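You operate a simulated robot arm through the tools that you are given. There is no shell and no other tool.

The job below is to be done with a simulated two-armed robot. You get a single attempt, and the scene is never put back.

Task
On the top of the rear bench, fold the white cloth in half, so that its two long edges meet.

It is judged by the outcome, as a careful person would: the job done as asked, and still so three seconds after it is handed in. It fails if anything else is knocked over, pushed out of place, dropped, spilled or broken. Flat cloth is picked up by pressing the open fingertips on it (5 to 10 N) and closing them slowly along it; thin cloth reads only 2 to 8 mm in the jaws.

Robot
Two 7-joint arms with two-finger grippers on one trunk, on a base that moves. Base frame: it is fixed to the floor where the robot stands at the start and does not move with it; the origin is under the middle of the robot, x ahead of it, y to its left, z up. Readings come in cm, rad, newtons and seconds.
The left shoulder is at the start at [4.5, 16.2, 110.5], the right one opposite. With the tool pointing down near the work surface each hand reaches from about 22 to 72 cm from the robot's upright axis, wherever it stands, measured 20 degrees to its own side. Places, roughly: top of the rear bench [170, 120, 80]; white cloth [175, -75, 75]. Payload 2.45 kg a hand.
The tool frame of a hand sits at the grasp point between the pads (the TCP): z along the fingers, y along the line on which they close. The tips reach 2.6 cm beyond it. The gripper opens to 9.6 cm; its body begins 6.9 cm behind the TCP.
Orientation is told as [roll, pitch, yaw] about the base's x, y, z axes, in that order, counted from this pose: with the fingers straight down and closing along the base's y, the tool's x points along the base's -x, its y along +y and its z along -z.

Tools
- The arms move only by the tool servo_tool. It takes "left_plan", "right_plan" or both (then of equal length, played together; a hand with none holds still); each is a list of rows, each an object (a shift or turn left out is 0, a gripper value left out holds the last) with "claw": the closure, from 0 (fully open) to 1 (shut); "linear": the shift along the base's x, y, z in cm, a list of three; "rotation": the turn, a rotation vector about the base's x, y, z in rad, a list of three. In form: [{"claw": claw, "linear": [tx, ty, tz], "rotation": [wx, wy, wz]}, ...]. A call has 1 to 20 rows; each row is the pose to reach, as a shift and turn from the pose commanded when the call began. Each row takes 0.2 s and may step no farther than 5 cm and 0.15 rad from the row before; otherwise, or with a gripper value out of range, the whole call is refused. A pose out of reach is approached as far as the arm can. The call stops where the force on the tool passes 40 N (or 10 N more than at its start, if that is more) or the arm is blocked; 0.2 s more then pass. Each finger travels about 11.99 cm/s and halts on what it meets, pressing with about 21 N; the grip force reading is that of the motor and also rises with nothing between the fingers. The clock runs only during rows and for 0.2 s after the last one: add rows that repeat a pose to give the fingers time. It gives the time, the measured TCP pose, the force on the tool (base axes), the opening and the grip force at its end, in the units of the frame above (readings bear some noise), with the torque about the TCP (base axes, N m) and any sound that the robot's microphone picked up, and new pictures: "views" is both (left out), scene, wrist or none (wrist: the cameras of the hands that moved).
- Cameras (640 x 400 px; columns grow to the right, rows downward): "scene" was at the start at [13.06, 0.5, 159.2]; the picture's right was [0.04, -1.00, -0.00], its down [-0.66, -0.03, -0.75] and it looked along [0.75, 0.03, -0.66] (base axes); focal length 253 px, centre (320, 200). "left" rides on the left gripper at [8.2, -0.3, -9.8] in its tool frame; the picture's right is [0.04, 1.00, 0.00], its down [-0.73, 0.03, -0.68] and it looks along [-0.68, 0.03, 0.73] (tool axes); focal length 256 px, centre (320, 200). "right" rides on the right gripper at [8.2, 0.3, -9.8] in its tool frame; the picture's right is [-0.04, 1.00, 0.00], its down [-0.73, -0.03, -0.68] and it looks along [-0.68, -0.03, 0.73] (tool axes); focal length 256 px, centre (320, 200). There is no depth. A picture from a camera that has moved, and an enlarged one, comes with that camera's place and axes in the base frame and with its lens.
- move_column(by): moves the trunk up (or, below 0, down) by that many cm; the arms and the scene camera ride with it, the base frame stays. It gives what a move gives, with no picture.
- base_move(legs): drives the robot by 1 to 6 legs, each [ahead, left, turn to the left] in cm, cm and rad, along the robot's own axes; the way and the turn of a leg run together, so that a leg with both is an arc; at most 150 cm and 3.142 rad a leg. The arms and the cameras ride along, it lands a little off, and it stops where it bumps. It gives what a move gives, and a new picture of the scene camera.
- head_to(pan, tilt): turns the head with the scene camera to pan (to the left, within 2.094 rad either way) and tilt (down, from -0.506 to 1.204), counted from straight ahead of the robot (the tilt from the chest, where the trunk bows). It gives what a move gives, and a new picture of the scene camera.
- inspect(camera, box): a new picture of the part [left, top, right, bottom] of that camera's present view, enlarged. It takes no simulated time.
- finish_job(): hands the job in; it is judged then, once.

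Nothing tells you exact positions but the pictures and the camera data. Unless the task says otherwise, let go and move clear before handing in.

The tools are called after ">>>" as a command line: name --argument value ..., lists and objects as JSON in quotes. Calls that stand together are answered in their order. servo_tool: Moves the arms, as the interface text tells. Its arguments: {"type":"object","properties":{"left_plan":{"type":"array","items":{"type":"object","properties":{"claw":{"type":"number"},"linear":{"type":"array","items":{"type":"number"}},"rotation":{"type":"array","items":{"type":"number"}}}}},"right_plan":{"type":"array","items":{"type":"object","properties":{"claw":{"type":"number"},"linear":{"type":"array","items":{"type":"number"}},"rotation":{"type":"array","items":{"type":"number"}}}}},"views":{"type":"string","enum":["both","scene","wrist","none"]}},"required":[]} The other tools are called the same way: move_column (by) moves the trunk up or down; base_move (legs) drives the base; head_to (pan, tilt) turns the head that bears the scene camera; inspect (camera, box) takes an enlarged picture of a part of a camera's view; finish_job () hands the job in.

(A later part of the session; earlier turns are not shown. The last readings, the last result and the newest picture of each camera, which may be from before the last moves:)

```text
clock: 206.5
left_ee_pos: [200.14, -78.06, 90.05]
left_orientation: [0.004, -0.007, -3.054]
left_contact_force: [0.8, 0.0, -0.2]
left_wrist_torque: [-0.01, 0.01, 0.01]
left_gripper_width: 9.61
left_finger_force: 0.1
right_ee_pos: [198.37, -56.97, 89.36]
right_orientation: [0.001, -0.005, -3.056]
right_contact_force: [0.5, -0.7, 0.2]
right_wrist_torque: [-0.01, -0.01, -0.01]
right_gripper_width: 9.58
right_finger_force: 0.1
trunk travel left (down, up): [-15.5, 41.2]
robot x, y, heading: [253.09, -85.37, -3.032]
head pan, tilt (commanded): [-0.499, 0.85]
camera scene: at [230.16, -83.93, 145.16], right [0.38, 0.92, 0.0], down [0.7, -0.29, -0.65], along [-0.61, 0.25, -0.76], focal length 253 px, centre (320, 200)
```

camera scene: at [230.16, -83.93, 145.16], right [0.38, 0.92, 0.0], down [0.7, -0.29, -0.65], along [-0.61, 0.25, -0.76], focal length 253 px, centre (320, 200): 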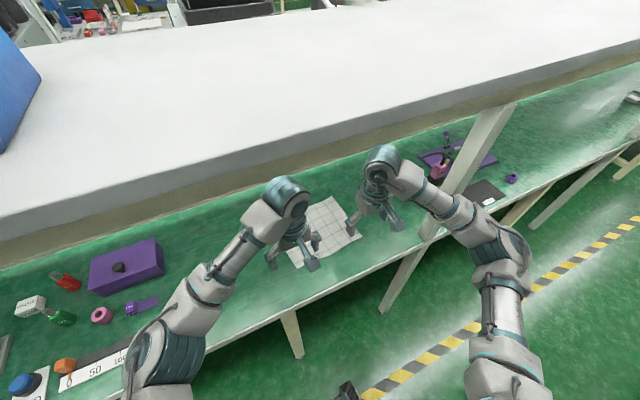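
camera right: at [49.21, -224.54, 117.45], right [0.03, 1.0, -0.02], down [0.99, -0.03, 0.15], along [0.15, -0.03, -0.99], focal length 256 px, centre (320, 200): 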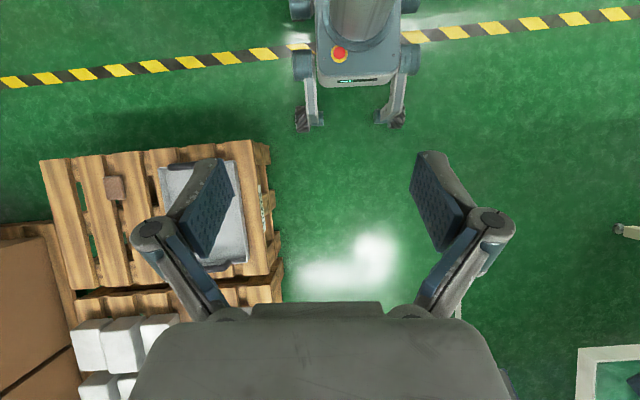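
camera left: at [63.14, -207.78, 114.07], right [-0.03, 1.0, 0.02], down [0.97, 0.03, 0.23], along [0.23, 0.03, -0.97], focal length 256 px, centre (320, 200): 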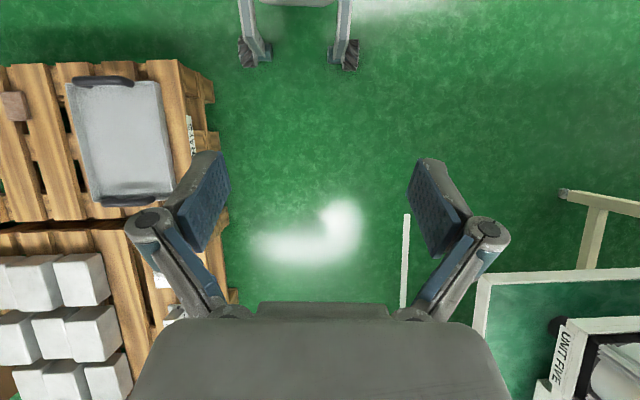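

The right elbow would come close to the post if I drove straight in. I'll step left, turn slightly to the right and then close in, which keeps both arms on the free side of the post.

>>> base_move --legs '[[0, 6, 0], [0, 0, -0.155]]'

>>> base_move --legs '[[8, 1.5, 0]]'

>>> head_to --pan -0.4 --tilt 0.9

```text
clock: 208.1
left_ee_pos: [202.41, -77.61, 90.26]
left_orientation: [-0.006, -0.008, 3.074]
left_contact_force: [-0.4, -0.4, -0.3]
left_wrist_torque: [0.04, -0.08, 0.0]
left_gripper_width: 9.6
left_finger_force: 0.1
right_ee_pos: [204.06, -56.29, 89.82]
right_orientation: [-0.01, -0.006, 3.07]
right_contact_force: [0.0, 0.1, -0.1]
right_wrist_torque: [0.03, -0.05, -0.02]
right_gripper_width: 9.6
right_finger_force: 0.1
trunk travel left (down, up): [-15.5, 41.2]
robot x, y, heading: [253.54, -92.02, 3.091]
head pan, tilt (commanded): [-0.499, 0.85]
camera scene: at [231.01, -90.36, 145.21], right [0.52, 0.85, 0.02], down [0.65, -0.38, -0.66], along [-0.56, 0.36, -0.75], focal length 253 px, centre (320, 200)
```

scene: 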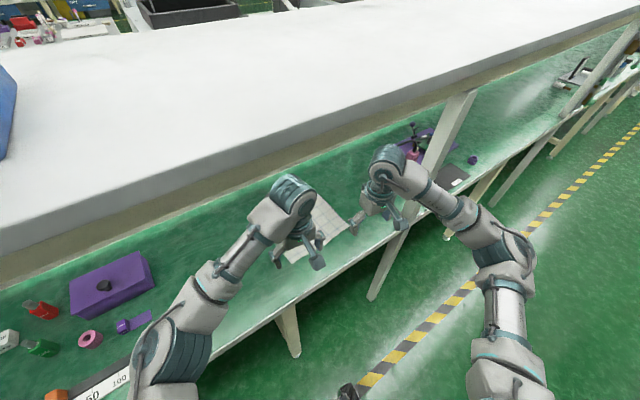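

```text
clock: 209.2
left_ee_pos: [195.12, -73.01, 89.66]
left_orientation: [0.045, -0.008, 3.07]
left_contact_force: [1.2, 1.9, -0.2]
left_wrist_torque: [-0.23, 0.12, 0.0]
left_gripper_width: 9.58
left_finger_force: 0.1
right_ee_pos: [196.57, -51.68, 88.08]
right_orientation: [0.041, -0.007, 3.065]
right_contact_force: [0.8, 2.3, -1.4]
right_wrist_torque: [-0.24, 0.09, 0.0]
right_gripper_width: 9.61
right_finger_force: 0.1
trunk travel left (down, up): [-15.5, 41.2]
robot x, y, heading: [245.5, -92.29, 3.088]
head pan, tilt (commanded): [-0.499, 0.85]
camera scene: at [223.31, -82.74, 144.94], right [0.53, 0.85, -0.03], down [0.64, -0.42, -0.64], along [-0.56, 0.32, -0.77], focal length 253 px, centre (320, 200)
```

scene: 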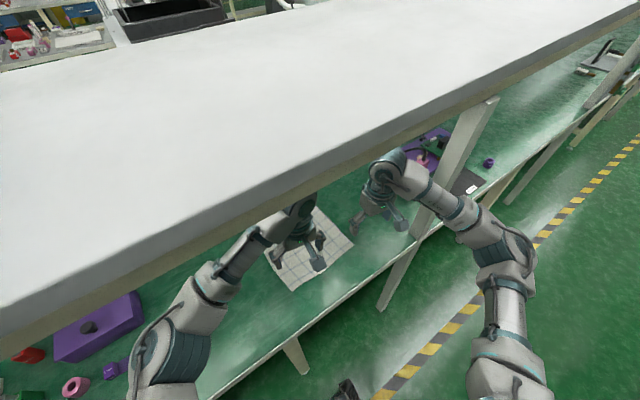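

```text
clock: 209.8
left_ee_pos: [195.51, -74.29, 90.54]
left_orientation: [0.024, -0.017, 3.066]
left_contact_force: [1.1, 0.4, 0.1]
left_wrist_torque: [-0.06, 0.07, 0.0]
left_gripper_width: 9.6
left_finger_force: 0.1
right_ee_pos: [197.0, -52.97, 89.21]
right_orientation: [0.019, -0.012, 3.06]
right_contact_force: [1.3, 1.7, 0.5]
right_wrist_torque: [-0.12, 0.0, 0.01]
right_gripper_width: 9.6
right_finger_force: 0.0
trunk travel left (down, up): [-15.5, 41.2]
robot x, y, heading: [245.7, -92.02, 3.086]
head pan, tilt (commanded): [-0.4, 0.901]
camera scene: at [223.13, -86.97, 144.77], right [0.44, 0.9, 0.0], down [0.71, -0.35, -0.62], along [-0.55, 0.27, -0.79], focal length 253 px, centre (320, 200)
```

scene: 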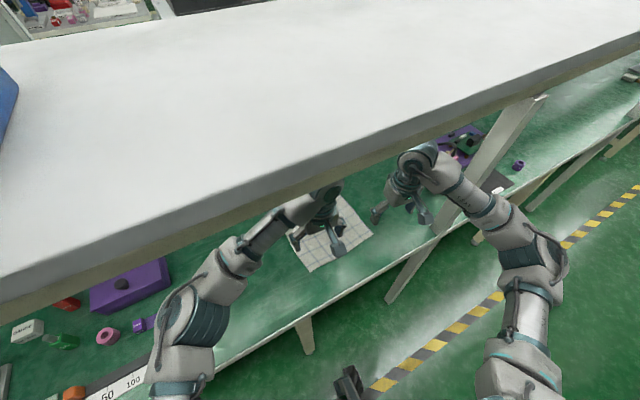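

I'm in position beside the bench at [245.6, -92]. I'll align both grippers' closing line with the long edge, let the sway settle, and look through the wrist cameras.

>>> servo_tool --left_plan '[{"rotation": [0, 0, 0.09]}, {"rotation": [0, 0, 0.18]}, {"rotation": [0, 0, 0.18]}, {"rotation": [0, 0, 0.18]}, {"rotation": [0, 0, 0.18]}, {"rotation": [0, 0, 0.18]}]' --right_plan '[{"rotation": [0, 0, 0.09]}, {"rotation": [0, 0, 0.18]}, {"rotation": [0, 0, 0.18]}, {"rotation": [0, 0, 0.18]}, {"rotation": [0, 0, 0.18]}, {"rotation": [0, 0, 0.18]}]' --views "none"

>>> head_to --pan -0.25 --tilt 1.0

>>> servo_tool --left_plan '[{}, {}, {}]' --right_plan '[{}, {}, {}]' --views "wrist"

```text
clock: 211.2
left_ee_pos: [195.23, -77.57, 90.73]
left_orientation: [0.0, -0.016, -3.032]
left_contact_force: [-0.6, 0.2, 0.2]
left_wrist_torque: [0.01, -0.1, -0.01]
left_gripper_width: 9.59
left_finger_force: 0.1
right_ee_pos: [196.8, -56.39, 90.1]
right_orientation: [-0.005, -0.012, -3.035]
right_contact_force: [0.7, -0.6, 0.0]
right_wrist_torque: [0.08, -0.02, 0.02]
right_gripper_width: 9.6
right_finger_force: 0.1
trunk travel left (down, up): [-15.5, 41.2]
robot x, y, heading: [245.15, -93.29, 3.087]
head pan, tilt (commanded): [-0.4, 0.901]
```

```text
clock: 211.9
left_ee_pos: [195.25, -77.18, 90.77]
left_orientation: [0.002, -0.016, -3.032]
left_contact_force: [-0.8, -0.9, 0.2]
left_wrist_torque: [0.06, -0.1, 0.0]
left_gripper_width: 9.61
left_finger_force: 0.0
right_ee_pos: [196.7, -55.87, 89.93]
right_orientation: [-0.002, -0.014, -3.035]
right_contact_force: [-0.2, -0.8, 0.5]
right_wrist_torque: [0.04, -0.04, 0.0]
right_gripper_width: 9.61
right_finger_force: 0.1
trunk travel left (down, up): [-15.5, 41.2]
robot x, y, heading: [245.26, -92.94, 3.087]
head pan, tilt (commanded): [-0.25, 1.0]
camera scene: at [223.12, -90.31, 144.07], right [0.3, 0.95, 0.01], down [0.81, -0.25, -0.54], along [-0.51, 0.16, -0.84], focal length 253 px, centre (320, 200)
```

scene: 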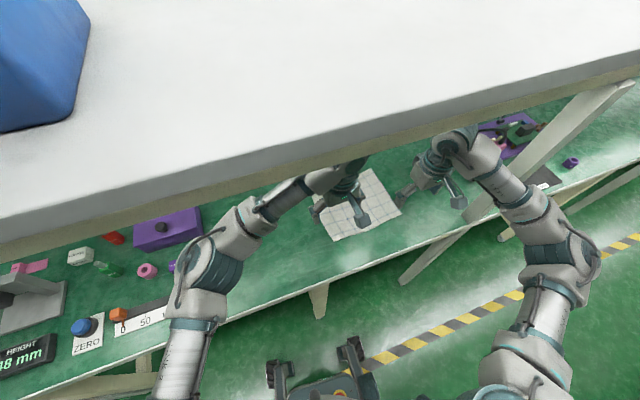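

```text
clock: 212.7
left_ee_pos: [195.26, -76.92, 90.72]
left_orientation: [0.007, -0.016, -3.031]
left_contact_force: [-0.6, -0.7, 0.2]
left_wrist_torque: [0.07, -0.05, 0.0]
left_gripper_width: 9.58
left_finger_force: 0.0
right_ee_pos: [196.79, -55.7, 89.93]
right_orientation: [0.003, -0.012, -3.035]
right_contact_force: [-0.9, -1.0, 0.4]
right_wrist_torque: [0.03, -0.02, -0.03]
right_gripper_width: 9.61
right_finger_force: 0.1
trunk travel left (down, up): [-15.5, 41.2]
robot x, y, heading: [245.35, -92.51, 3.091]
head pan, tilt (commanded): [-0.25, 1.0]
camera right: at [205.11, -54.99, 99.66], right [0.07, -1.0, 0.0], down [-0.72, -0.05, 0.69], along [-0.69, -0.05, -0.73], focal length 256 px, centre (320, 200)
camera left: at [203.4, -75.4, 100.39], right [0.15, -0.99, 0.0], down [-0.72, -0.1, 0.69], along [-0.68, -0.11, -0.72], focal length 256 px, centre (320, 200)
```

right: 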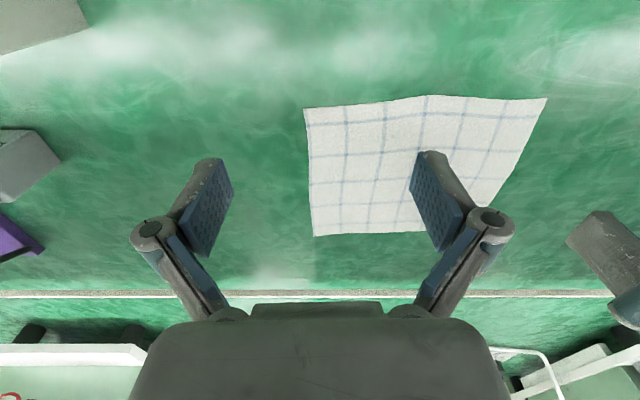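
left: 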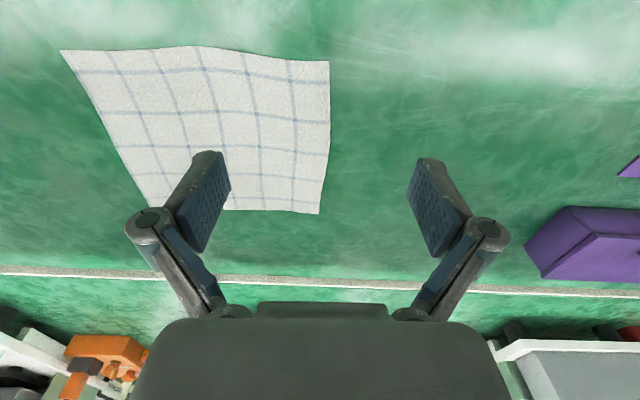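

The wrist views confirm the near edge: corners at about [197.6, -77.4] and [195.1, -54.5]. I'll bring both hands over points about 2 cm in from each near corner, close the jaws to about 3 cm and come down close above the cloth.

>>> servo_tool --left_plan '[{"claw": 0.66, "linear": [0.5, 0.8, 0], "rotation": [0.003, -0.008, 0]}, {"linear": [0.9, 1.6, -1], "rotation": [0.007, -0.016, 0]}, {"linear": [0.9, 1.6, -3], "rotation": [0.007, -0.016, 0]}, {"linear": [0.9, 1.6, -5], "rotation": [0.007, -0.016, 0]}, {"linear": [0.9, 1.6, -6.5], "rotation": [0.007, -0.016, 0]}, {"linear": [0.9, 1.6, -6.5], "rotation": [0.007, -0.016, 0]}]' --right_plan '[{"claw": 0.66, "linear": [-1.3, -0.6, 0], "rotation": [0.001, -0.006, 0]}, {"linear": [-2.6, -1.3, -1], "rotation": [0.003, -0.012, 0]}, {"linear": [-2.6, -1.3, -3], "rotation": [0.003, -0.012, 0]}, {"linear": [-2.6, -1.3, -4.5], "rotation": [0.003, -0.012, 0]}, {"linear": [-2.6, -1.3, -5.7], "rotation": [0.003, -0.012, 0]}, {"linear": [-2.6, -1.3, -5.7], "rotation": [0.003, -0.012, 0]}]' --views "both"

```text
clock: 214.1
left_ee_pos: [196.51, -73.52, 83.97]
left_orientation: [0.014, 0.0, -3.033]
left_contact_force: [0.3, 0.4, -0.3]
left_wrist_torque: [0.0, 0.01, 0.0]
left_gripper_width: 3.28
left_finger_force: 0.1
right_ee_pos: [194.47, -54.89, 83.83]
right_orientation: [0.014, -0.001, -3.04]
right_contact_force: [-0.3, 0.1, 0.2]
right_wrist_torque: [-0.03, 0.02, 0.01]
right_gripper_width: 3.26
right_finger_force: 0.0
trunk travel left (down, up): [-15.5, 41.2]
robot x, y, heading: [245.62, -92.09, 3.096]
head pan, tilt (commanded): [-0.25, 1.0]
camera scene: at [223.3, -87.69, 144.04], right [0.3, 0.95, -0.01], down [0.81, -0.26, -0.53], along [-0.51, 0.15, -0.85], focal length 253 px, centre (320, 200)
camera right: at [202.57, -54.3, 93.75], right [0.06, -1.0, 0.01], down [-0.73, -0.04, 0.68], along [-0.68, -0.05, -0.73], focal length 256 px, centre (320, 200)
camera left: at [204.57, -72.01, 93.78], right [0.15, -0.99, 0.01], down [-0.73, -0.1, 0.68], along [-0.67, -0.11, -0.73], focal length 256 px, centre (320, 200)
```

scene: 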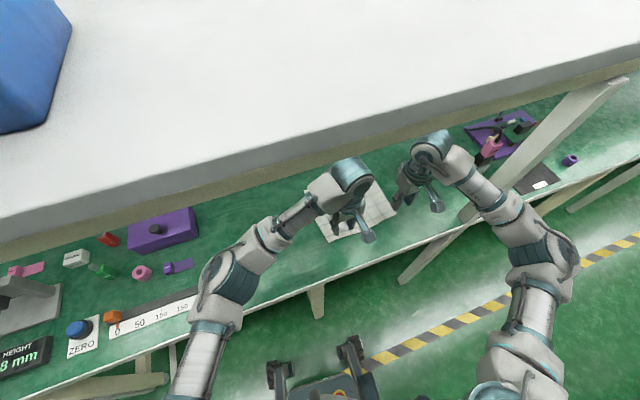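
right: 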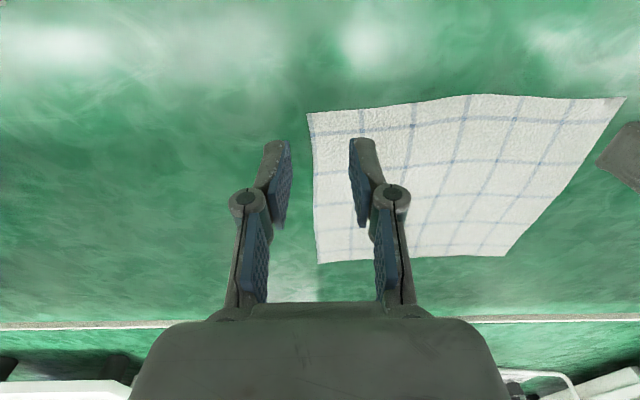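
left: 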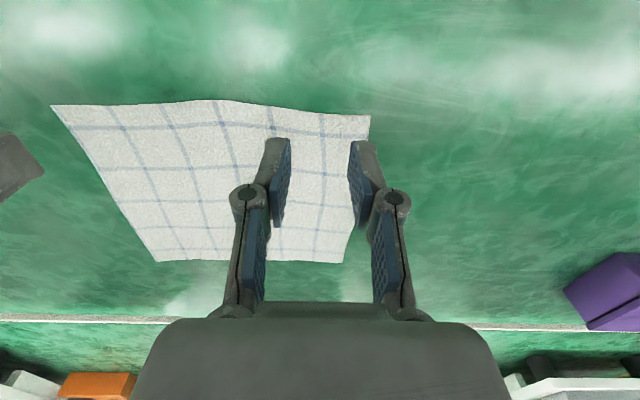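

The body is still swaying about 2 cm sideways. I'll wait for it to settle before touching the cloth.

>>> servo_tool --left_plan '[{}, {}, {}, {}, {}]' --right_plan '[{}, {}, {}, {}, {}]' --views "none"

>>> servo_tool --left_plan '[{}, {}, {}, {}, {}]' --right_plan '[{}, {}, {}, {}, {}]' --views "none"

>>> servo_tool --left_plan '[{}, {}, {}, {}, {}]' --right_plan '[{}, {}, {}, {}, {}]' --views "none"

>>> servo_tool --left_plan '[{}, {}, {}, {}, {}]' --right_plan '[{}, {}, {}, {}, {}]' --views "none"

```text
clock: 215.3
left_ee_pos: [196.38, -74.79, 84.17]
left_orientation: [0.005, 0.001, -3.032]
left_contact_force: [-0.4, -0.2, -0.9]
left_wrist_torque: [0.01, -0.02, 0.02]
left_gripper_width: 3.28
left_finger_force: 0.1
right_ee_pos: [194.39, -56.18, 84.26]
right_orientation: [0.003, 0.0, -3.038]
right_contact_force: [0.8, 0.5, 0.7]
right_wrist_torque: [0.04, -0.04, -0.01]
right_gripper_width: 3.25
right_finger_force: 0.1
trunk travel left (down, up): [-15.5, 41.2]
robot x, y, heading: [245.59, -92.31, 3.089]
head pan, tilt (commanded): [-0.25, 1.0]
```

```text
clock: 216.5
left_ee_pos: [196.58, -73.95, 84.01]
left_orientation: [0.01, -0.002, -3.033]
left_contact_force: [0.3, -0.8, -0.1]
left_wrist_torque: [-0.05, 0.0, 0.02]
left_gripper_width: 3.25
left_finger_force: 0.0
right_ee_pos: [194.44, -55.4, 84.05]
right_orientation: [0.01, 0.0, -3.04]
right_contact_force: [-0.3, 0.4, -0.3]
right_wrist_torque: [-0.02, 0.04, 0.0]
right_gripper_width: 3.25
right_finger_force: 0.0
trunk travel left (down, up): [-15.5, 41.2]
robot x, y, heading: [245.27, -92.06, 3.094]
head pan, tilt (commanded): [-0.25, 1.0]
```

```text
clock: 217.7
left_ee_pos: [196.54, -74.2, 83.95]
left_orientation: [0.01, 0.001, -3.032]
left_contact_force: [0.0, 0.6, 0.4]
left_wrist_torque: [0.02, -0.01, 0.0]
left_gripper_width: 3.26
left_finger_force: 0.0
right_ee_pos: [194.34, -55.76, 84.19]
right_orientation: [0.009, 0.0, -3.038]
right_contact_force: [-0.9, -0.2, -0.3]
right_wrist_torque: [0.01, -0.02, -0.05]
right_gripper_width: 3.26
right_finger_force: 0.1
trunk travel left (down, up): [-15.5, 41.2]
robot x, y, heading: [245.34, -92.52, 3.082]
head pan, tilt (commanded): [-0.25, 1.0]
```

```text
clock: 218.9
left_ee_pos: [196.55, -74.29, 84.04]
left_orientation: [0.007, 0.0, -3.036]
left_contact_force: [0.6, -0.4, 0.2]
left_wrist_torque: [0.03, 0.0, 0.01]
left_gripper_width: 3.26
left_finger_force: 0.2
right_ee_pos: [194.38, -55.68, 84.08]
right_orientation: [0.009, -0.001, -3.037]
right_contact_force: [0.0, -0.1, 0.6]
right_wrist_torque: [0.02, 0.01, -0.01]
right_gripper_width: 3.28
right_finger_force: 0.0
trunk travel left (down, up): [-15.5, 41.2]
robot x, y, heading: [245.62, -92.58, 3.093]
head pan, tilt (commanded): [-0.25, 1.0]
```

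The sway has settled to a couple of millimetres. I'll check precisely where the fingertips sit relative to the corners with enlarged wrist views.

>>> inspect --camera "left" --box '[220, 80, 420, 205]'

>>> inspect --camera "right" --box '[220, 80, 420, 205]'

```text
3.20 times, centred on (320, 142) of left
camera zoom: at [204.52, -72.78, 93.89], right [0.15, -0.99, 0.01], down [-0.73, -0.1, 0.68], along [-0.67, -0.11, -0.73], focal length 819 px, centre (320, 384)
```

zoom: 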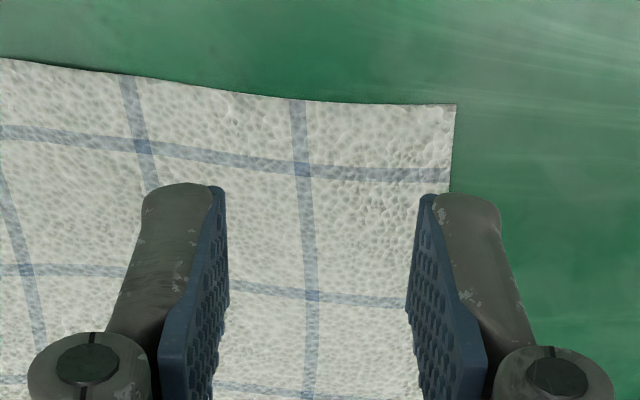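

```text
3.20 times, centred on (320, 142) of right
camera zoom: at [202.51, -55.07, 93.98], right [0.06, -1.0, 0.01], down [-0.73, -0.04, 0.68], along [-0.68, -0.05, -0.73], focal length 819 px, centre (320, 384)
```

zoom: 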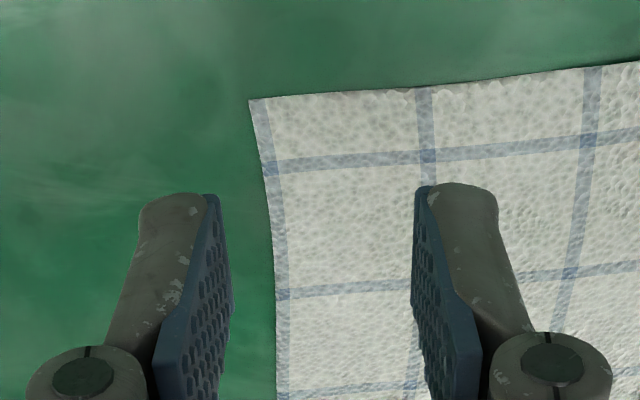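

The fingers have thick bodies, so I'll place the jaw centres 2.5 cm in from the corners and 1.4 cm in from the edge, narrow the opening to 2.6 cm and descend towards contact.

>>> servo_tool --left_plan '[{"claw": 0.73, "linear": [-0.65, -0.38, 0]}, {"linear": [-0.65, -0.38, -1.5]}, {"linear": [-0.65, -0.38, -2.7]}, {"linear": [-0.65, -0.38, -3.4]}, {"linear": [-0.65, -0.38, -3.4]}]' --right_plan '[{"claw": 0.73, "linear": [-0.53, -1.2, 0]}, {"linear": [-0.53, -1.2, -1.5]}, {"linear": [-0.53, -1.2, -2.7]}, {"linear": [-0.53, -1.2, -3.4]}, {"linear": [-0.53, -1.2, -3.4]}]' --views "none"

>>> inspect --camera "left" --box '[220, 80, 420, 205]'

>>> inspect --camera "right" --box '[220, 80, 420, 205]'

```text
clock: 220.1
left_ee_pos: [195.88, -74.53, 80.65]
left_orientation: [0.009, 0.0, -3.032]
left_contact_force: [-0.8, -0.1, 0.3]
left_wrist_torque: [0.01, 0.01, -0.01]
left_gripper_width: 2.57
left_finger_force: 0.0
right_ee_pos: [193.81, -57.08, 80.46]
right_orientation: [0.008, 0.0, -3.039]
right_contact_force: [-0.4, 0.9, -0.3]
right_wrist_torque: [-0.03, -0.01, 0.0]
right_gripper_width: 2.6
right_finger_force: 0.1
trunk travel left (down, up): [-15.5, 41.2]
robot x, y, heading: [245.54, -92.88, 3.09]
head pan, tilt (commanded): [-0.25, 1.0]
```

```text
3.20 times, centred on (320, 142) of left
camera zoom: at [203.82, -73.08, 90.41], right [0.15, -0.99, 0.01], down [-0.73, -0.1, 0.68], along [-0.67, -0.11, -0.73], focal length 819 px, centre (320, 384)
```

zoom: 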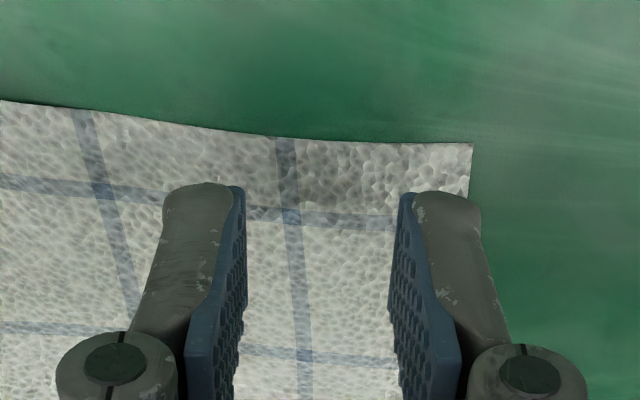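

```text
3.20 times, centred on (320, 142) of right
camera zoom: at [201.98, -56.46, 90.32], right [0.06, -1.0, 0.01], down [-0.73, -0.04, 0.68], along [-0.68, -0.05, -0.73], focal length 819 px, centre (320, 384)
```

zoom: 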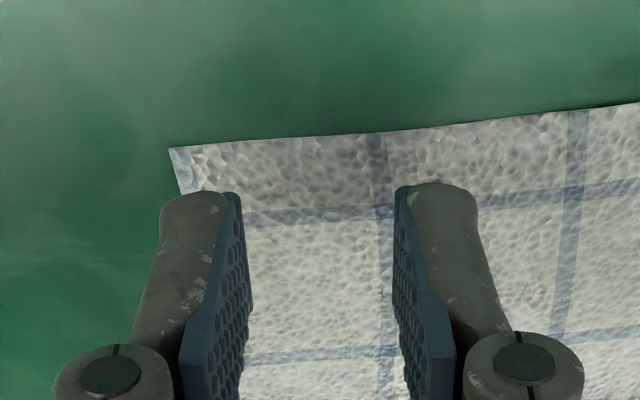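

Both jaws sit over the cloth near the corners. I'll nudge them slightly inward and lower in small steps until I feel 5-10 N.

>>> servo_tool --left_plan '[{"linear": [0, 0.15, -0.4]}, {"linear": [0, 0.15, -0.7]}]' --right_plan '[{"linear": [0, -0.2, -0.3]}, {"linear": [0, -0.2, -0.6]}]' --views "none"

>>> servo_tool --left_plan '[{"linear": [0, 0, -0.3]}]' --right_plan '[{"linear": [0, 0, -0.3]}]' --views "none"

```text
clock: 220.7
left_ee_pos: [195.72, -74.32, 80.02]
left_orientation: [0.009, -0.001, -3.034]
left_contact_force: [0.0, -0.5, 0.6]
left_wrist_torque: [-0.04, -0.01, 0.02]
left_gripper_width: 2.57
left_finger_force: 0.1
right_ee_pos: [193.96, -57.2, 79.91]
right_orientation: [0.009, -0.002, -3.04]
right_contact_force: [0.6, -0.2, 0.7]
right_wrist_torque: [-0.03, 0.01, -0.01]
right_gripper_width: 2.61
right_finger_force: 0.0
trunk travel left (down, up): [-15.5, 41.2]
robot x, y, heading: [245.3, -92.16, 3.085]
head pan, tilt (commanded): [-0.25, 1.0]
```

```text
clock: 221.1
left_ee_pos: [195.81, -74.33, 79.61]
left_orientation: [0.011, 0.001, -3.034]
left_contact_force: [0.6, 0.4, 0.5]
left_wrist_torque: [0.04, -0.01, 0.02]
left_gripper_width: 2.58
left_finger_force: 0.0
right_ee_pos: [193.88, -57.19, 79.56]
right_orientation: [0.009, 0.0, -3.037]
right_contact_force: [0.1, 0.4, 0.2]
right_wrist_torque: [0.02, 0.01, -0.03]
right_gripper_width: 2.58
right_finger_force: 0.1
trunk travel left (down, up): [-15.5, 41.2]
robot x, y, heading: [245.38, -92.69, 3.089]
head pan, tilt (commanded): [-0.25, 1.0]
```

>>> servo_tool --left_plan '[{"linear": [0, 0, -0.3]}]' --right_plan '[{"linear": [0, 0, -0.3]}]' --views "none"

>>> servo_tool --left_plan '[{"linear": [0, 0, -0.3]}]' --right_plan '[{"linear": [0, 0, -0.3]}]' --views "none"

```text
clock: 221.5
left_ee_pos: [195.69, -74.39, 79.29]
left_orientation: [0.008, 0.0, -3.034]
left_contact_force: [-0.1, 0.5, 1.3]
left_wrist_torque: [0.02, 0.02, 0.03]
left_gripper_width: 2.6
left_finger_force: 0.0
right_ee_pos: [193.79, -57.2, 79.25]
right_orientation: [0.008, 0.001, -3.038]
right_contact_force: [-0.6, 0.4, -0.5]
right_wrist_torque: [0.01, 0.02, 0.01]
right_gripper_width: 2.61
right_finger_force: 0.1
trunk travel left (down, up): [-15.5, 41.2]
robot x, y, heading: [245.64, -92.5, 3.088]
head pan, tilt (commanded): [-0.25, 1.0]
```

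```text
clock: 221.9
left_ee_pos: [195.75, -74.43, 79.01]
left_orientation: [0.008, 0.003, -3.032]
left_contact_force: [-0.2, 1.2, 0.3]
left_wrist_torque: [0.01, -0.05, -0.01]
left_gripper_width: 2.59
left_finger_force: 0.1
right_ee_pos: [193.81, -57.16, 78.88]
right_orientation: [0.008, 0.001, -3.041]
right_contact_force: [1.0, -1.3, -0.3]
right_wrist_torque: [-0.01, 0.02, -0.03]
right_gripper_width: 2.59
right_finger_force: 0.1
trunk travel left (down, up): [-15.5, 41.2]
robot x, y, heading: [245.03, -92.17, 3.091]
head pan, tilt (commanded): [-0.25, 1.0]
```

>>> servo_tool --left_plan '[{"linear": [0, 0, -0.25]}]' --right_plan '[{"linear": [0, 0, -0.25]}]' --views "none"

>>> servo_tool --left_plan '[{"linear": [0, 0, -0.25]}]' --right_plan '[{"linear": [0, 0, -0.25]}]' --views "wrist"

```text
clock: 222.3
left_ee_pos: [195.63, -74.22, 78.7]
left_orientation: [0.009, -0.001, -3.033]
left_contact_force: [0.9, -0.1, -0.5]
left_wrist_torque: [-0.01, 0.0, 0.01]
left_gripper_width: 2.61
left_finger_force: 0.0
right_ee_pos: [193.86, -57.15, 78.58]
right_orientation: [0.009, 0.002, -3.038]
right_contact_force: [0.3, 0.0, -0.7]
right_wrist_torque: [-0.02, -0.01, -0.03]
right_gripper_width: 2.6
right_finger_force: 0.0
trunk travel left (down, up): [-15.5, 41.2]
robot x, y, heading: [245.76, -92.45, 3.088]
head pan, tilt (commanded): [-0.25, 1.0]
```

```text
clock: 222.7
left_ee_pos: [195.59, -74.3, 78.38]
left_orientation: [0.008, 0.002, -3.033]
left_contact_force: [0.3, -0.2, 1.0]
left_wrist_torque: [-0.03, 0.03, -0.05]
left_gripper_width: 2.58
left_finger_force: 0.1
right_ee_pos: [193.93, -57.12, 78.33]
right_orientation: [0.008, 0.0, -3.04]
right_contact_force: [-0.5, 0.2, -0.2]
right_wrist_torque: [-0.01, 0.01, -0.03]
right_gripper_width: 2.57
right_finger_force: 0.2
trunk travel left (down, up): [-15.5, 41.2]
robot x, y, heading: [245.15, -92.73, 3.089]
head pan, tilt (commanded): [-0.25, 1.0]
camera right: at [201.97, -56.5, 88.28], right [0.06, -1.0, 0.01], down [-0.73, -0.04, 0.68], along [-0.68, -0.05, -0.73], focal length 256 px, centre (320, 200)
camera left: at [203.61, -72.87, 88.2], right [0.15, -0.99, 0.01], down [-0.73, -0.1, 0.68], along [-0.67, -0.11, -0.73], focal length 256 px, centre (320, 200)
```

right: 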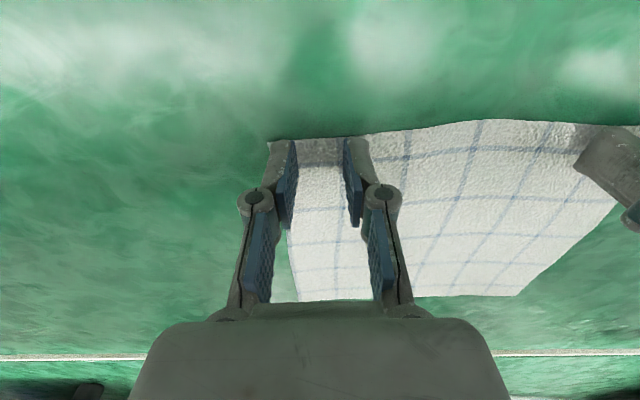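
left: 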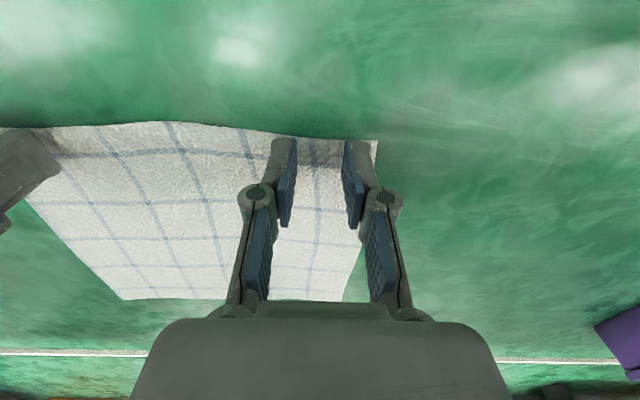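

No contact yet: the bench top is nearer z≈75.5, which also puts the cloth edge about 0.8 cm further in than I thought. I'll lift slightly, shift both jaws 1 cm farther inward from the edge and continue down.

>>> servo_tool --left_plan '[{"linear": [0, 0, 0.6]}, {"linear": [-1.0, -0.1, 0.6]}, {"linear": [-1.0, -0.1, 0.1]}]' --right_plan '[{"linear": [0, 0, 0.6]}, {"linear": [-1.0, -0.1, 0.6]}, {"linear": [-1.0, -0.1, 0.1]}]' --views "none"

>>> servo_tool --left_plan '[{"linear": [0, 0, -0.25]}]' --right_plan '[{"linear": [0, 0, -0.25]}]' --views "none"

>>> servo_tool --left_plan '[{"linear": [0, 0, -0.25]}]' --right_plan '[{"linear": [0, 0, -0.25]}]' --views "none"

```text
clock: 223.5
left_ee_pos: [194.79, -74.38, 78.52]
left_orientation: [0.009, -0.001, -3.034]
left_contact_force: [0.5, 1.0, 0.4]
left_wrist_torque: [-0.02, 0.02, 0.0]
left_gripper_width: 2.58
left_finger_force: 0.0
right_ee_pos: [192.8, -57.24, 78.56]
right_orientation: [0.009, -0.001, -3.04]
right_contact_force: [0.1, 0.1, 0.8]
right_wrist_torque: [-0.02, -0.03, 0.01]
right_gripper_width: 2.59
right_finger_force: 0.0
trunk travel left (down, up): [-15.5, 41.2]
robot x, y, heading: [245.18, -92.31, 3.092]
head pan, tilt (commanded): [-0.25, 1.0]
```

```text
clock: 223.9
left_ee_pos: [194.72, -74.47, 78.27]
left_orientation: [0.008, 0.001, -3.034]
left_contact_force: [-0.3, -0.1, 0.4]
left_wrist_torque: [0.0, -0.01, 0.01]
left_gripper_width: 2.58
left_finger_force: 0.1
right_ee_pos: [192.65, -57.3, 78.33]
right_orientation: [0.009, 0.0, -3.039]
right_contact_force: [0.3, 0.1, -0.3]
right_wrist_torque: [0.04, 0.01, 0.0]
right_gripper_width: 2.61
right_finger_force: 0.1
trunk travel left (down, up): [-15.5, 41.2]
robot x, y, heading: [245.36, -92.36, 3.087]
head pan, tilt (commanded): [-0.25, 1.0]
```

```text
clock: 224.3
left_ee_pos: [194.75, -74.38, 78.07]
left_orientation: [0.009, 0.001, -3.035]
left_contact_force: [0.1, 0.9, -0.6]
left_wrist_torque: [-0.06, -0.03, 0.03]
left_gripper_width: 2.6
left_finger_force: 0.0
right_ee_pos: [192.83, -57.33, 77.99]
right_orientation: [0.009, 0.001, -3.039]
right_contact_force: [-0.1, -0.4, 0.5]
right_wrist_torque: [-0.02, 0.02, 0.0]
right_gripper_width: 2.59
right_finger_force: 0.0
trunk travel left (down, up): [-15.5, 41.2]
robot x, y, heading: [245.19, -92.12, 3.094]
head pan, tilt (commanded): [-0.25, 1.0]
```

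>>> servo_tool --left_plan '[{"linear": [0, 0, -0.2]}]' --right_plan '[{"linear": [0, 0, -0.2]}]' --views "none"

>>> servo_tool --left_plan '[{"linear": [0, 0, -0.2]}]' --right_plan '[{"linear": [0, 0, -0.2]}]' --views "none"

>>> servo_tool --left_plan '[{"linear": [0, 0, -0.2]}]' --right_plan '[{"linear": [0, 0, -0.2]}]' --views "wrist"

```text
clock: 224.7
left_ee_pos: [194.77, -74.46, 77.94]
left_orientation: [0.008, -0.001, -3.032]
left_contact_force: [-1.3, -1.2, 0.1]
left_wrist_torque: [0.02, 0.02, -0.01]
left_gripper_width: 2.6
left_finger_force: 0.0
right_ee_pos: [192.77, -57.28, 77.72]
right_orientation: [0.009, -0.002, -3.039]
right_contact_force: [0.6, -0.7, 2.8]
right_wrist_torque: [0.02, -0.08, 0.04]
right_gripper_width: 2.57
right_finger_force: 0.1
trunk travel left (down, up): [-15.5, 41.2]
robot x, y, heading: [245.49, -92.13, 3.092]
head pan, tilt (commanded): [-0.25, 1.0]
```

```text
clock: 225.1
left_ee_pos: [194.88, -74.36, 77.75]
left_orientation: [0.006, -0.002, -3.032]
left_contact_force: [0.1, 0.0, 0.8]
left_wrist_torque: [-0.01, 0.02, 0.01]
left_gripper_width: 2.59
left_finger_force: 0.0
right_ee_pos: [192.83, -57.26, 77.57]
right_orientation: [0.007, -0.003, -3.041]
right_contact_force: [-0.7, 1.9, 13.7]
right_wrist_torque: [0.29, -0.01, 0.01]
right_gripper_width: 2.64
right_finger_force: 0.7
trunk travel left (down, up): [-15.5, 41.2]
robot x, y, heading: [245.24, -92.48, 3.091]
head pan, tilt (commanded): [-0.25, 1.0]
```

```text
clock: 225.5
left_ee_pos: [194.89, -74.36, 77.79]
left_orientation: [0.006, -0.003, -3.033]
left_contact_force: [-3.3, 1.4, 12.5]
left_wrist_torque: [0.22, 0.04, 0.07]
left_gripper_width: 2.62
left_finger_force: 0.2
right_ee_pos: [192.8, -57.29, 77.8]
right_orientation: [0.005, -0.007, -3.041]
right_contact_force: [-2.6, 1.6, 20.3]
right_wrist_torque: [0.38, 0.06, 0.07]
right_gripper_width: 2.59
right_finger_force: 0.4
trunk travel left (down, up): [-15.5, 41.2]
robot x, y, heading: [245.3, -92.48, 3.089]
head pan, tilt (commanded): [-0.25, 1.0]
camera right: at [200.99, -56.76, 87.55], right [0.06, -1.0, 0.01], down [-0.73, -0.04, 0.68], along [-0.68, -0.05, -0.73], focal length 256 px, centre (320, 200)
camera left: at [202.86, -73.05, 87.52], right [0.15, -0.99, 0.01], down [-0.72, -0.1, 0.68], along [-0.67, -0.1, -0.73], focal length 256 px, centre (320, 200)
```

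right: 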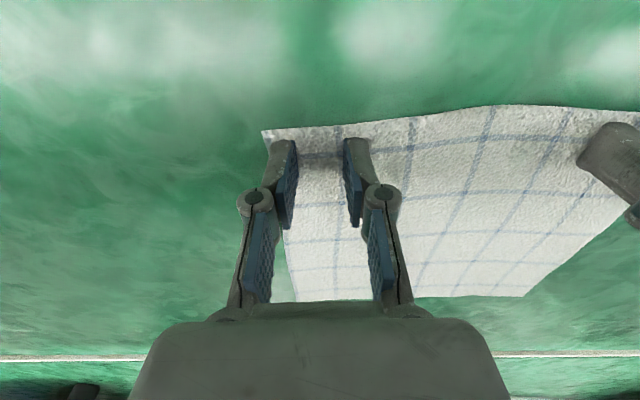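
left: 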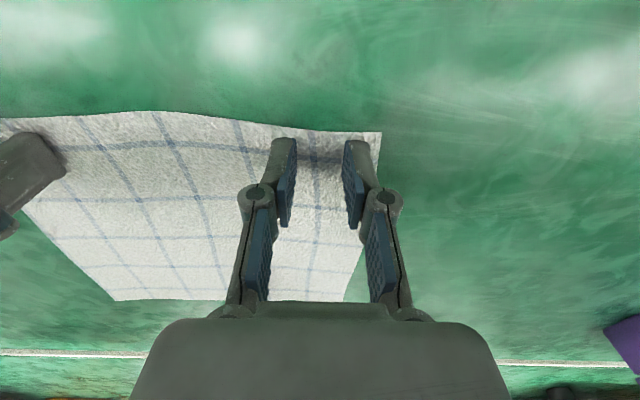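

Both hands are in contact now (12 N left, 20 N right), tips about 0.7 cm inside the edge. I'll ease both to about 8 N before closing.

>>> servo_tool --left_plan '[{"linear": [0, 0, 0.08]}]' --right_plan '[{"linear": [0, 0, 0.25]}]' --views "none"

>>> servo_tool --left_plan '[{"claw": 0.75}, {"claw": 0.77}]' --right_plan '[{"claw": 0.75}, {"claw": 0.77}]' --views "none"

```text
clock: 225.9
left_ee_pos: [194.83, -74.56, 77.73]
left_orientation: [0.006, -0.005, -3.035]
left_contact_force: [-4.3, 1.9, 16.2]
left_wrist_torque: [0.31, 0.05, 0.08]
left_gripper_width: 2.64
left_finger_force: 0.0
right_ee_pos: [192.81, -57.55, 77.72]
right_orientation: [0.008, -0.001, -3.038]
right_contact_force: [-2.8, 1.7, 14.3]
right_wrist_torque: [0.27, 0.13, 0.05]
right_gripper_width: 2.71
right_finger_force: 0.3
trunk travel left (down, up): [-15.5, 41.2]
robot x, y, heading: [245.4, -92.23, 3.09]
head pan, tilt (commanded): [-0.25, 1.0]
```

```text
clock: 226.5
left_ee_pos: [194.87, -74.45, 77.82]
left_orientation: [0.007, -0.002, -3.032]
left_contact_force: [-1.9, 2.7, 20.0]
left_wrist_torque: [0.34, 0.04, 0.04]
left_gripper_width: 2.25
left_finger_force: 0.1
right_ee_pos: [192.81, -57.39, 77.8]
right_orientation: [0.007, -0.004, -3.037]
right_contact_force: [-1.6, 1.6, 11.2]
right_wrist_torque: [0.21, 0.07, 0.05]
right_gripper_width: 2.22
right_finger_force: 0.2
trunk travel left (down, up): [-15.5, 41.2]
robot x, y, heading: [245.39, -92.33, 3.09]
head pan, tilt (commanded): [-0.25, 1.0]
```

>>> servo_tool --left_plan '[{"claw": 0.78, "linear": [0, 0, 0.3]}, {"claw": 0.8, "linear": [0, 0, 0.3]}]' --right_plan '[{"claw": 0.78, "linear": [0, 0, 0.06]}, {"claw": 0.8, "linear": [0, 0, 0.06]}]' --views "wrist"

```text
clock: 227.1
left_ee_pos: [194.98, -74.57, 77.75]
left_orientation: [0.011, -0.002, -3.034]
left_contact_force: [0.7, -0.3, 0.3]
left_wrist_torque: [0.02, -0.02, 0.01]
left_gripper_width: 1.93
left_finger_force: 0.0
right_ee_pos: [192.87, -57.43, 77.67]
right_orientation: [0.008, 0.0, -3.039]
right_contact_force: [2.8, 0.8, 10.5]
right_wrist_torque: [0.16, -0.03, -0.02]
right_gripper_width: 1.9
right_finger_force: 0.1
trunk travel left (down, up): [-15.5, 41.2]
robot x, y, heading: [245.35, -92.24, 3.089]
head pan, tilt (commanded): [-0.25, 1.0]
camera right: at [200.95, -56.84, 87.62], right [0.06, -1.0, 0.01], down [-0.73, -0.04, 0.68], along [-0.68, -0.05, -0.73], focal length 256 px, centre (320, 200)
camera left: at [202.85, -73.13, 87.59], right [0.15, -0.99, 0.01], down [-0.73, -0.1, 0.68], along [-0.67, -0.11, -0.73], focal length 256 px, centre (320, 200)
```

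right: 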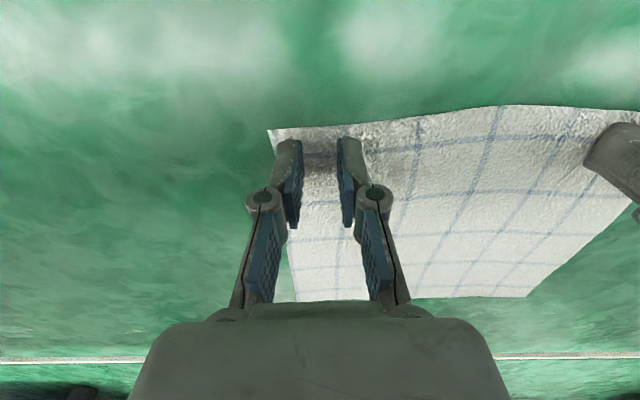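
left: 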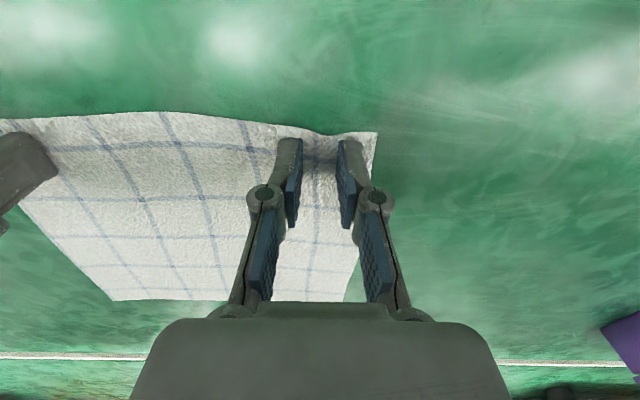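

The cloth is starting to buckle between the left fingers. I'll press the left back to a light force and keep closing slowly.

>>> servo_tool --left_plan '[{"claw": 0.8, "linear": [0, 0, -0.2]}, {"claw": 0.82, "linear": [0, 0, -0.2]}]' --right_plan '[{"claw": 0.8, "linear": [0, 0, 0]}, {"claw": 0.82, "linear": [0, 0, 0]}]' --views "none"

>>> servo_tool --left_plan '[{"claw": 0.84}, {"claw": 0.86}]' --right_plan '[{"claw": 0.84}, {"claw": 0.86}]' --views "wrist"

```text
clock: 227.7
left_ee_pos: [194.89, -74.5, 77.69]
left_orientation: [0.007, -0.002, -3.034]
left_contact_force: [1.9, 0.1, 8.3]
left_wrist_torque: [0.12, -0.08, -0.02]
left_gripper_width: 1.61
left_finger_force: 0.1
right_ee_pos: [192.76, -57.44, 77.85]
right_orientation: [0.008, -0.001, -3.04]
right_contact_force: [0.2, -1.0, 2.1]
right_wrist_torque: [0.01, 0.01, 0.02]
right_gripper_width: 1.67
right_finger_force: 0.0
trunk travel left (down, up): [-15.5, 41.2]
robot x, y, heading: [245.38, -92.53, 3.086]
head pan, tilt (commanded): [-0.25, 1.0]
```

```text
clock: 228.3
left_ee_pos: [194.83, -74.56, 77.56]
left_orientation: [0.01, -0.001, -3.033]
left_contact_force: [0.9, 1.2, 10.0]
left_wrist_torque: [0.11, -0.09, -0.04]
left_gripper_width: 1.21
left_finger_force: 0.0
right_ee_pos: [192.8, -57.35, 77.76]
right_orientation: [0.009, 0.0, -3.039]
right_contact_force: [0.3, 0.8, -0.1]
right_wrist_torque: [-0.01, 0.01, 0.0]
right_gripper_width: 1.34
right_finger_force: 0.0
trunk travel left (down, up): [-15.5, 41.2]
robot x, y, heading: [245.67, -92.8, 3.094]
head pan, tilt (commanded): [-0.25, 1.0]
camera right: at [200.93, -56.8, 87.65], right [0.06, -1.0, 0.01], down [-0.73, -0.04, 0.68], along [-0.68, -0.05, -0.73], focal length 256 px, centre (320, 200)
camera left: at [202.8, -73.07, 87.52], right [0.15, -0.99, 0.01], down [-0.73, -0.1, 0.68], along [-0.67, -0.11, -0.73], focal length 256 px, centre (320, 200)
```

right: 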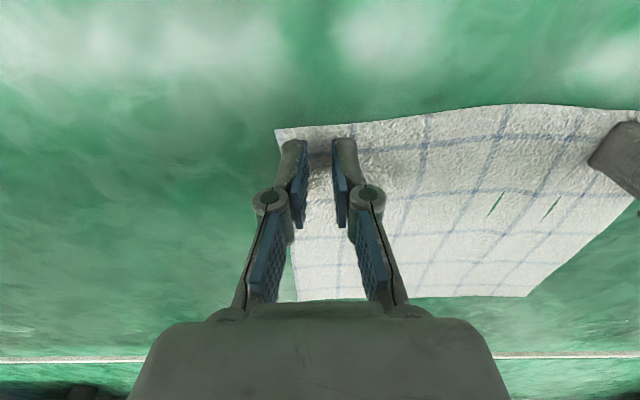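
left: 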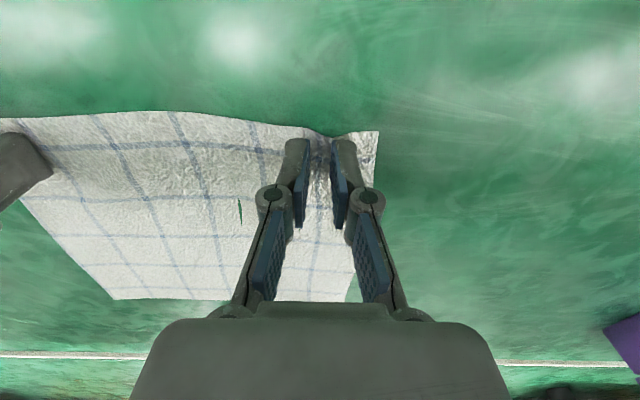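

The left jaws are gathering cloth well; the right ones have slipped without gathering. I'll finish the left grip first, holding the right still.

>>> servo_tool --left_plan '[{"claw": 0.88}, {"claw": 0.9}, {"claw": 0.92}]' --views "none"

>>> servo_tool --left_plan '[{"claw": 0.94}, {"claw": 0.96}, {"claw": 0.98}, {"claw": 1.0}, {"claw": 1.0}]' --views "wrist"

```text
clock: 229.1
left_ee_pos: [194.81, -74.48, 77.7]
left_orientation: [0.007, -0.003, -3.033]
left_contact_force: [0.6, 1.9, 10.0]
left_wrist_torque: [0.12, -0.05, 0.05]
left_gripper_width: 0.82
left_finger_force: 0.6
right_ee_pos: [192.88, -57.53, 77.74]
right_orientation: [0.01, -0.001, -3.038]
right_contact_force: [-0.1, 0.4, 0.4]
right_wrist_torque: [0.01, 0.0, 0.03]
right_gripper_width: 1.34
right_finger_force: 0.1
trunk travel left (down, up): [-15.5, 41.2]
robot x, y, heading: [245.67, -92.1, 3.089]
head pan, tilt (commanded): [-0.25, 1.0]
```

```text
clock: 230.3
left_ee_pos: [194.81, -74.55, 77.68]
left_orientation: [0.009, -0.001, -3.034]
left_contact_force: [0.5, 0.1, 0.6]
left_wrist_torque: [0.01, -0.01, 0.01]
left_gripper_width: 0.0
left_finger_force: 21.5
right_ee_pos: [192.7, -57.5, 77.7]
right_orientation: [0.01, 0.001, -3.038]
right_contact_force: [1.1, -0.1, 0.6]
right_wrist_torque: [0.04, -0.01, -0.03]
right_gripper_width: 1.35
right_finger_force: 0.0
trunk travel left (down, up): [-15.5, 41.2]
robot x, y, heading: [245.37, -92.5, 3.085]
head pan, tilt (commanded): [-0.25, 1.0]
camera left: at [202.74, -73.08, 87.44], right [0.15, -0.99, 0.01], down [-0.73, -0.1, 0.68], along [-0.67, -0.11, -0.73], focal length 256 px, centre (320, 200)
```

left: 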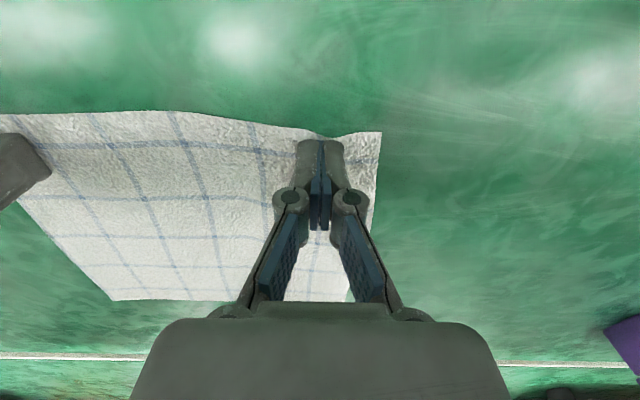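

The left jaws closed fully but the cloth slipped out at the end, because the tips rise slightly as the jaws close. I'll reopen to about 4 cm, shift slightly inward, and redo it while lowering a touch during closing.

>>> servo_tool --left_plan '[{"linear": [0, 0, 0.6]}, {"claw": 0.8, "linear": [0, 0.4, 0.8]}, {"claw": 0.58, "linear": [0, 0.4, 0.8]}, {"claw": 0.58, "linear": [0, 0.4, 0.6]}, {"claw": 0.58, "linear": [0, 0.4, 0.4]}]' --right_plan '[{"linear": [0, 0, 0.6]}, {"claw": 0.8, "linear": [0, -0.4, 0.8]}, {"claw": 0.58, "linear": [0, -0.4, 0.8]}, {"claw": 0.58, "linear": [0, -0.4, 0.6]}, {"claw": 0.58, "linear": [0, -0.4, 0.4]}]' --views "wrist"

```text
clock: 231.5
left_ee_pos: [194.83, -74.05, 78.1]
left_orientation: [0.008, 0.001, -3.034]
left_contact_force: [-0.8, 0.1, -0.4]
left_wrist_torque: [-0.04, 0.01, 0.02]
left_gripper_width: 4.02
left_finger_force: 0.0
right_ee_pos: [192.81, -57.82, 78.29]
right_orientation: [0.009, 0.0, -3.04]
right_contact_force: [-0.8, 0.1, -0.2]
right_wrist_torque: [-0.03, 0.01, -0.05]
right_gripper_width: 4.03
right_finger_force: 0.1
trunk travel left (down, up): [-15.5, 41.2]
robot x, y, heading: [245.58, -92.44, 3.088]
head pan, tilt (commanded): [-0.25, 1.0]
camera right: at [201.0, -57.13, 88.02], right [0.06, -1.0, 0.01], down [-0.73, -0.04, 0.68], along [-0.68, -0.05, -0.73], focal length 256 px, centre (320, 200)
camera left: at [202.74, -72.58, 87.87], right [0.15, -0.99, 0.01], down [-0.73, -0.1, 0.68], along [-0.67, -0.11, -0.73], focal length 256 px, centre (320, 200)
```

right: 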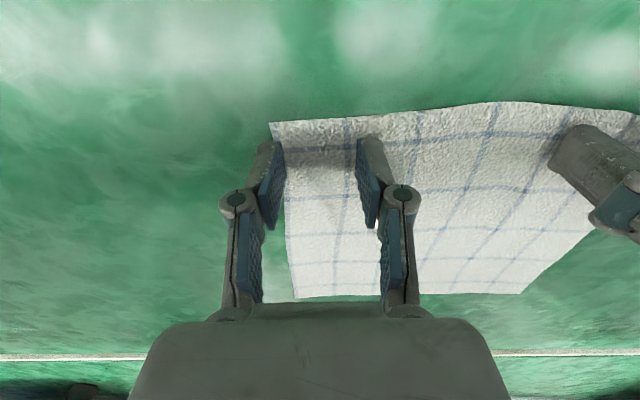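
left: 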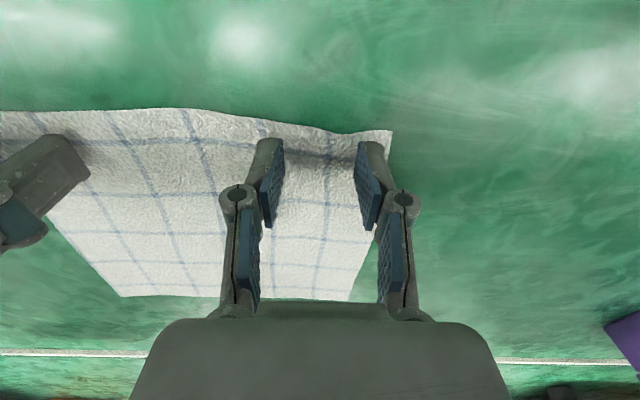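

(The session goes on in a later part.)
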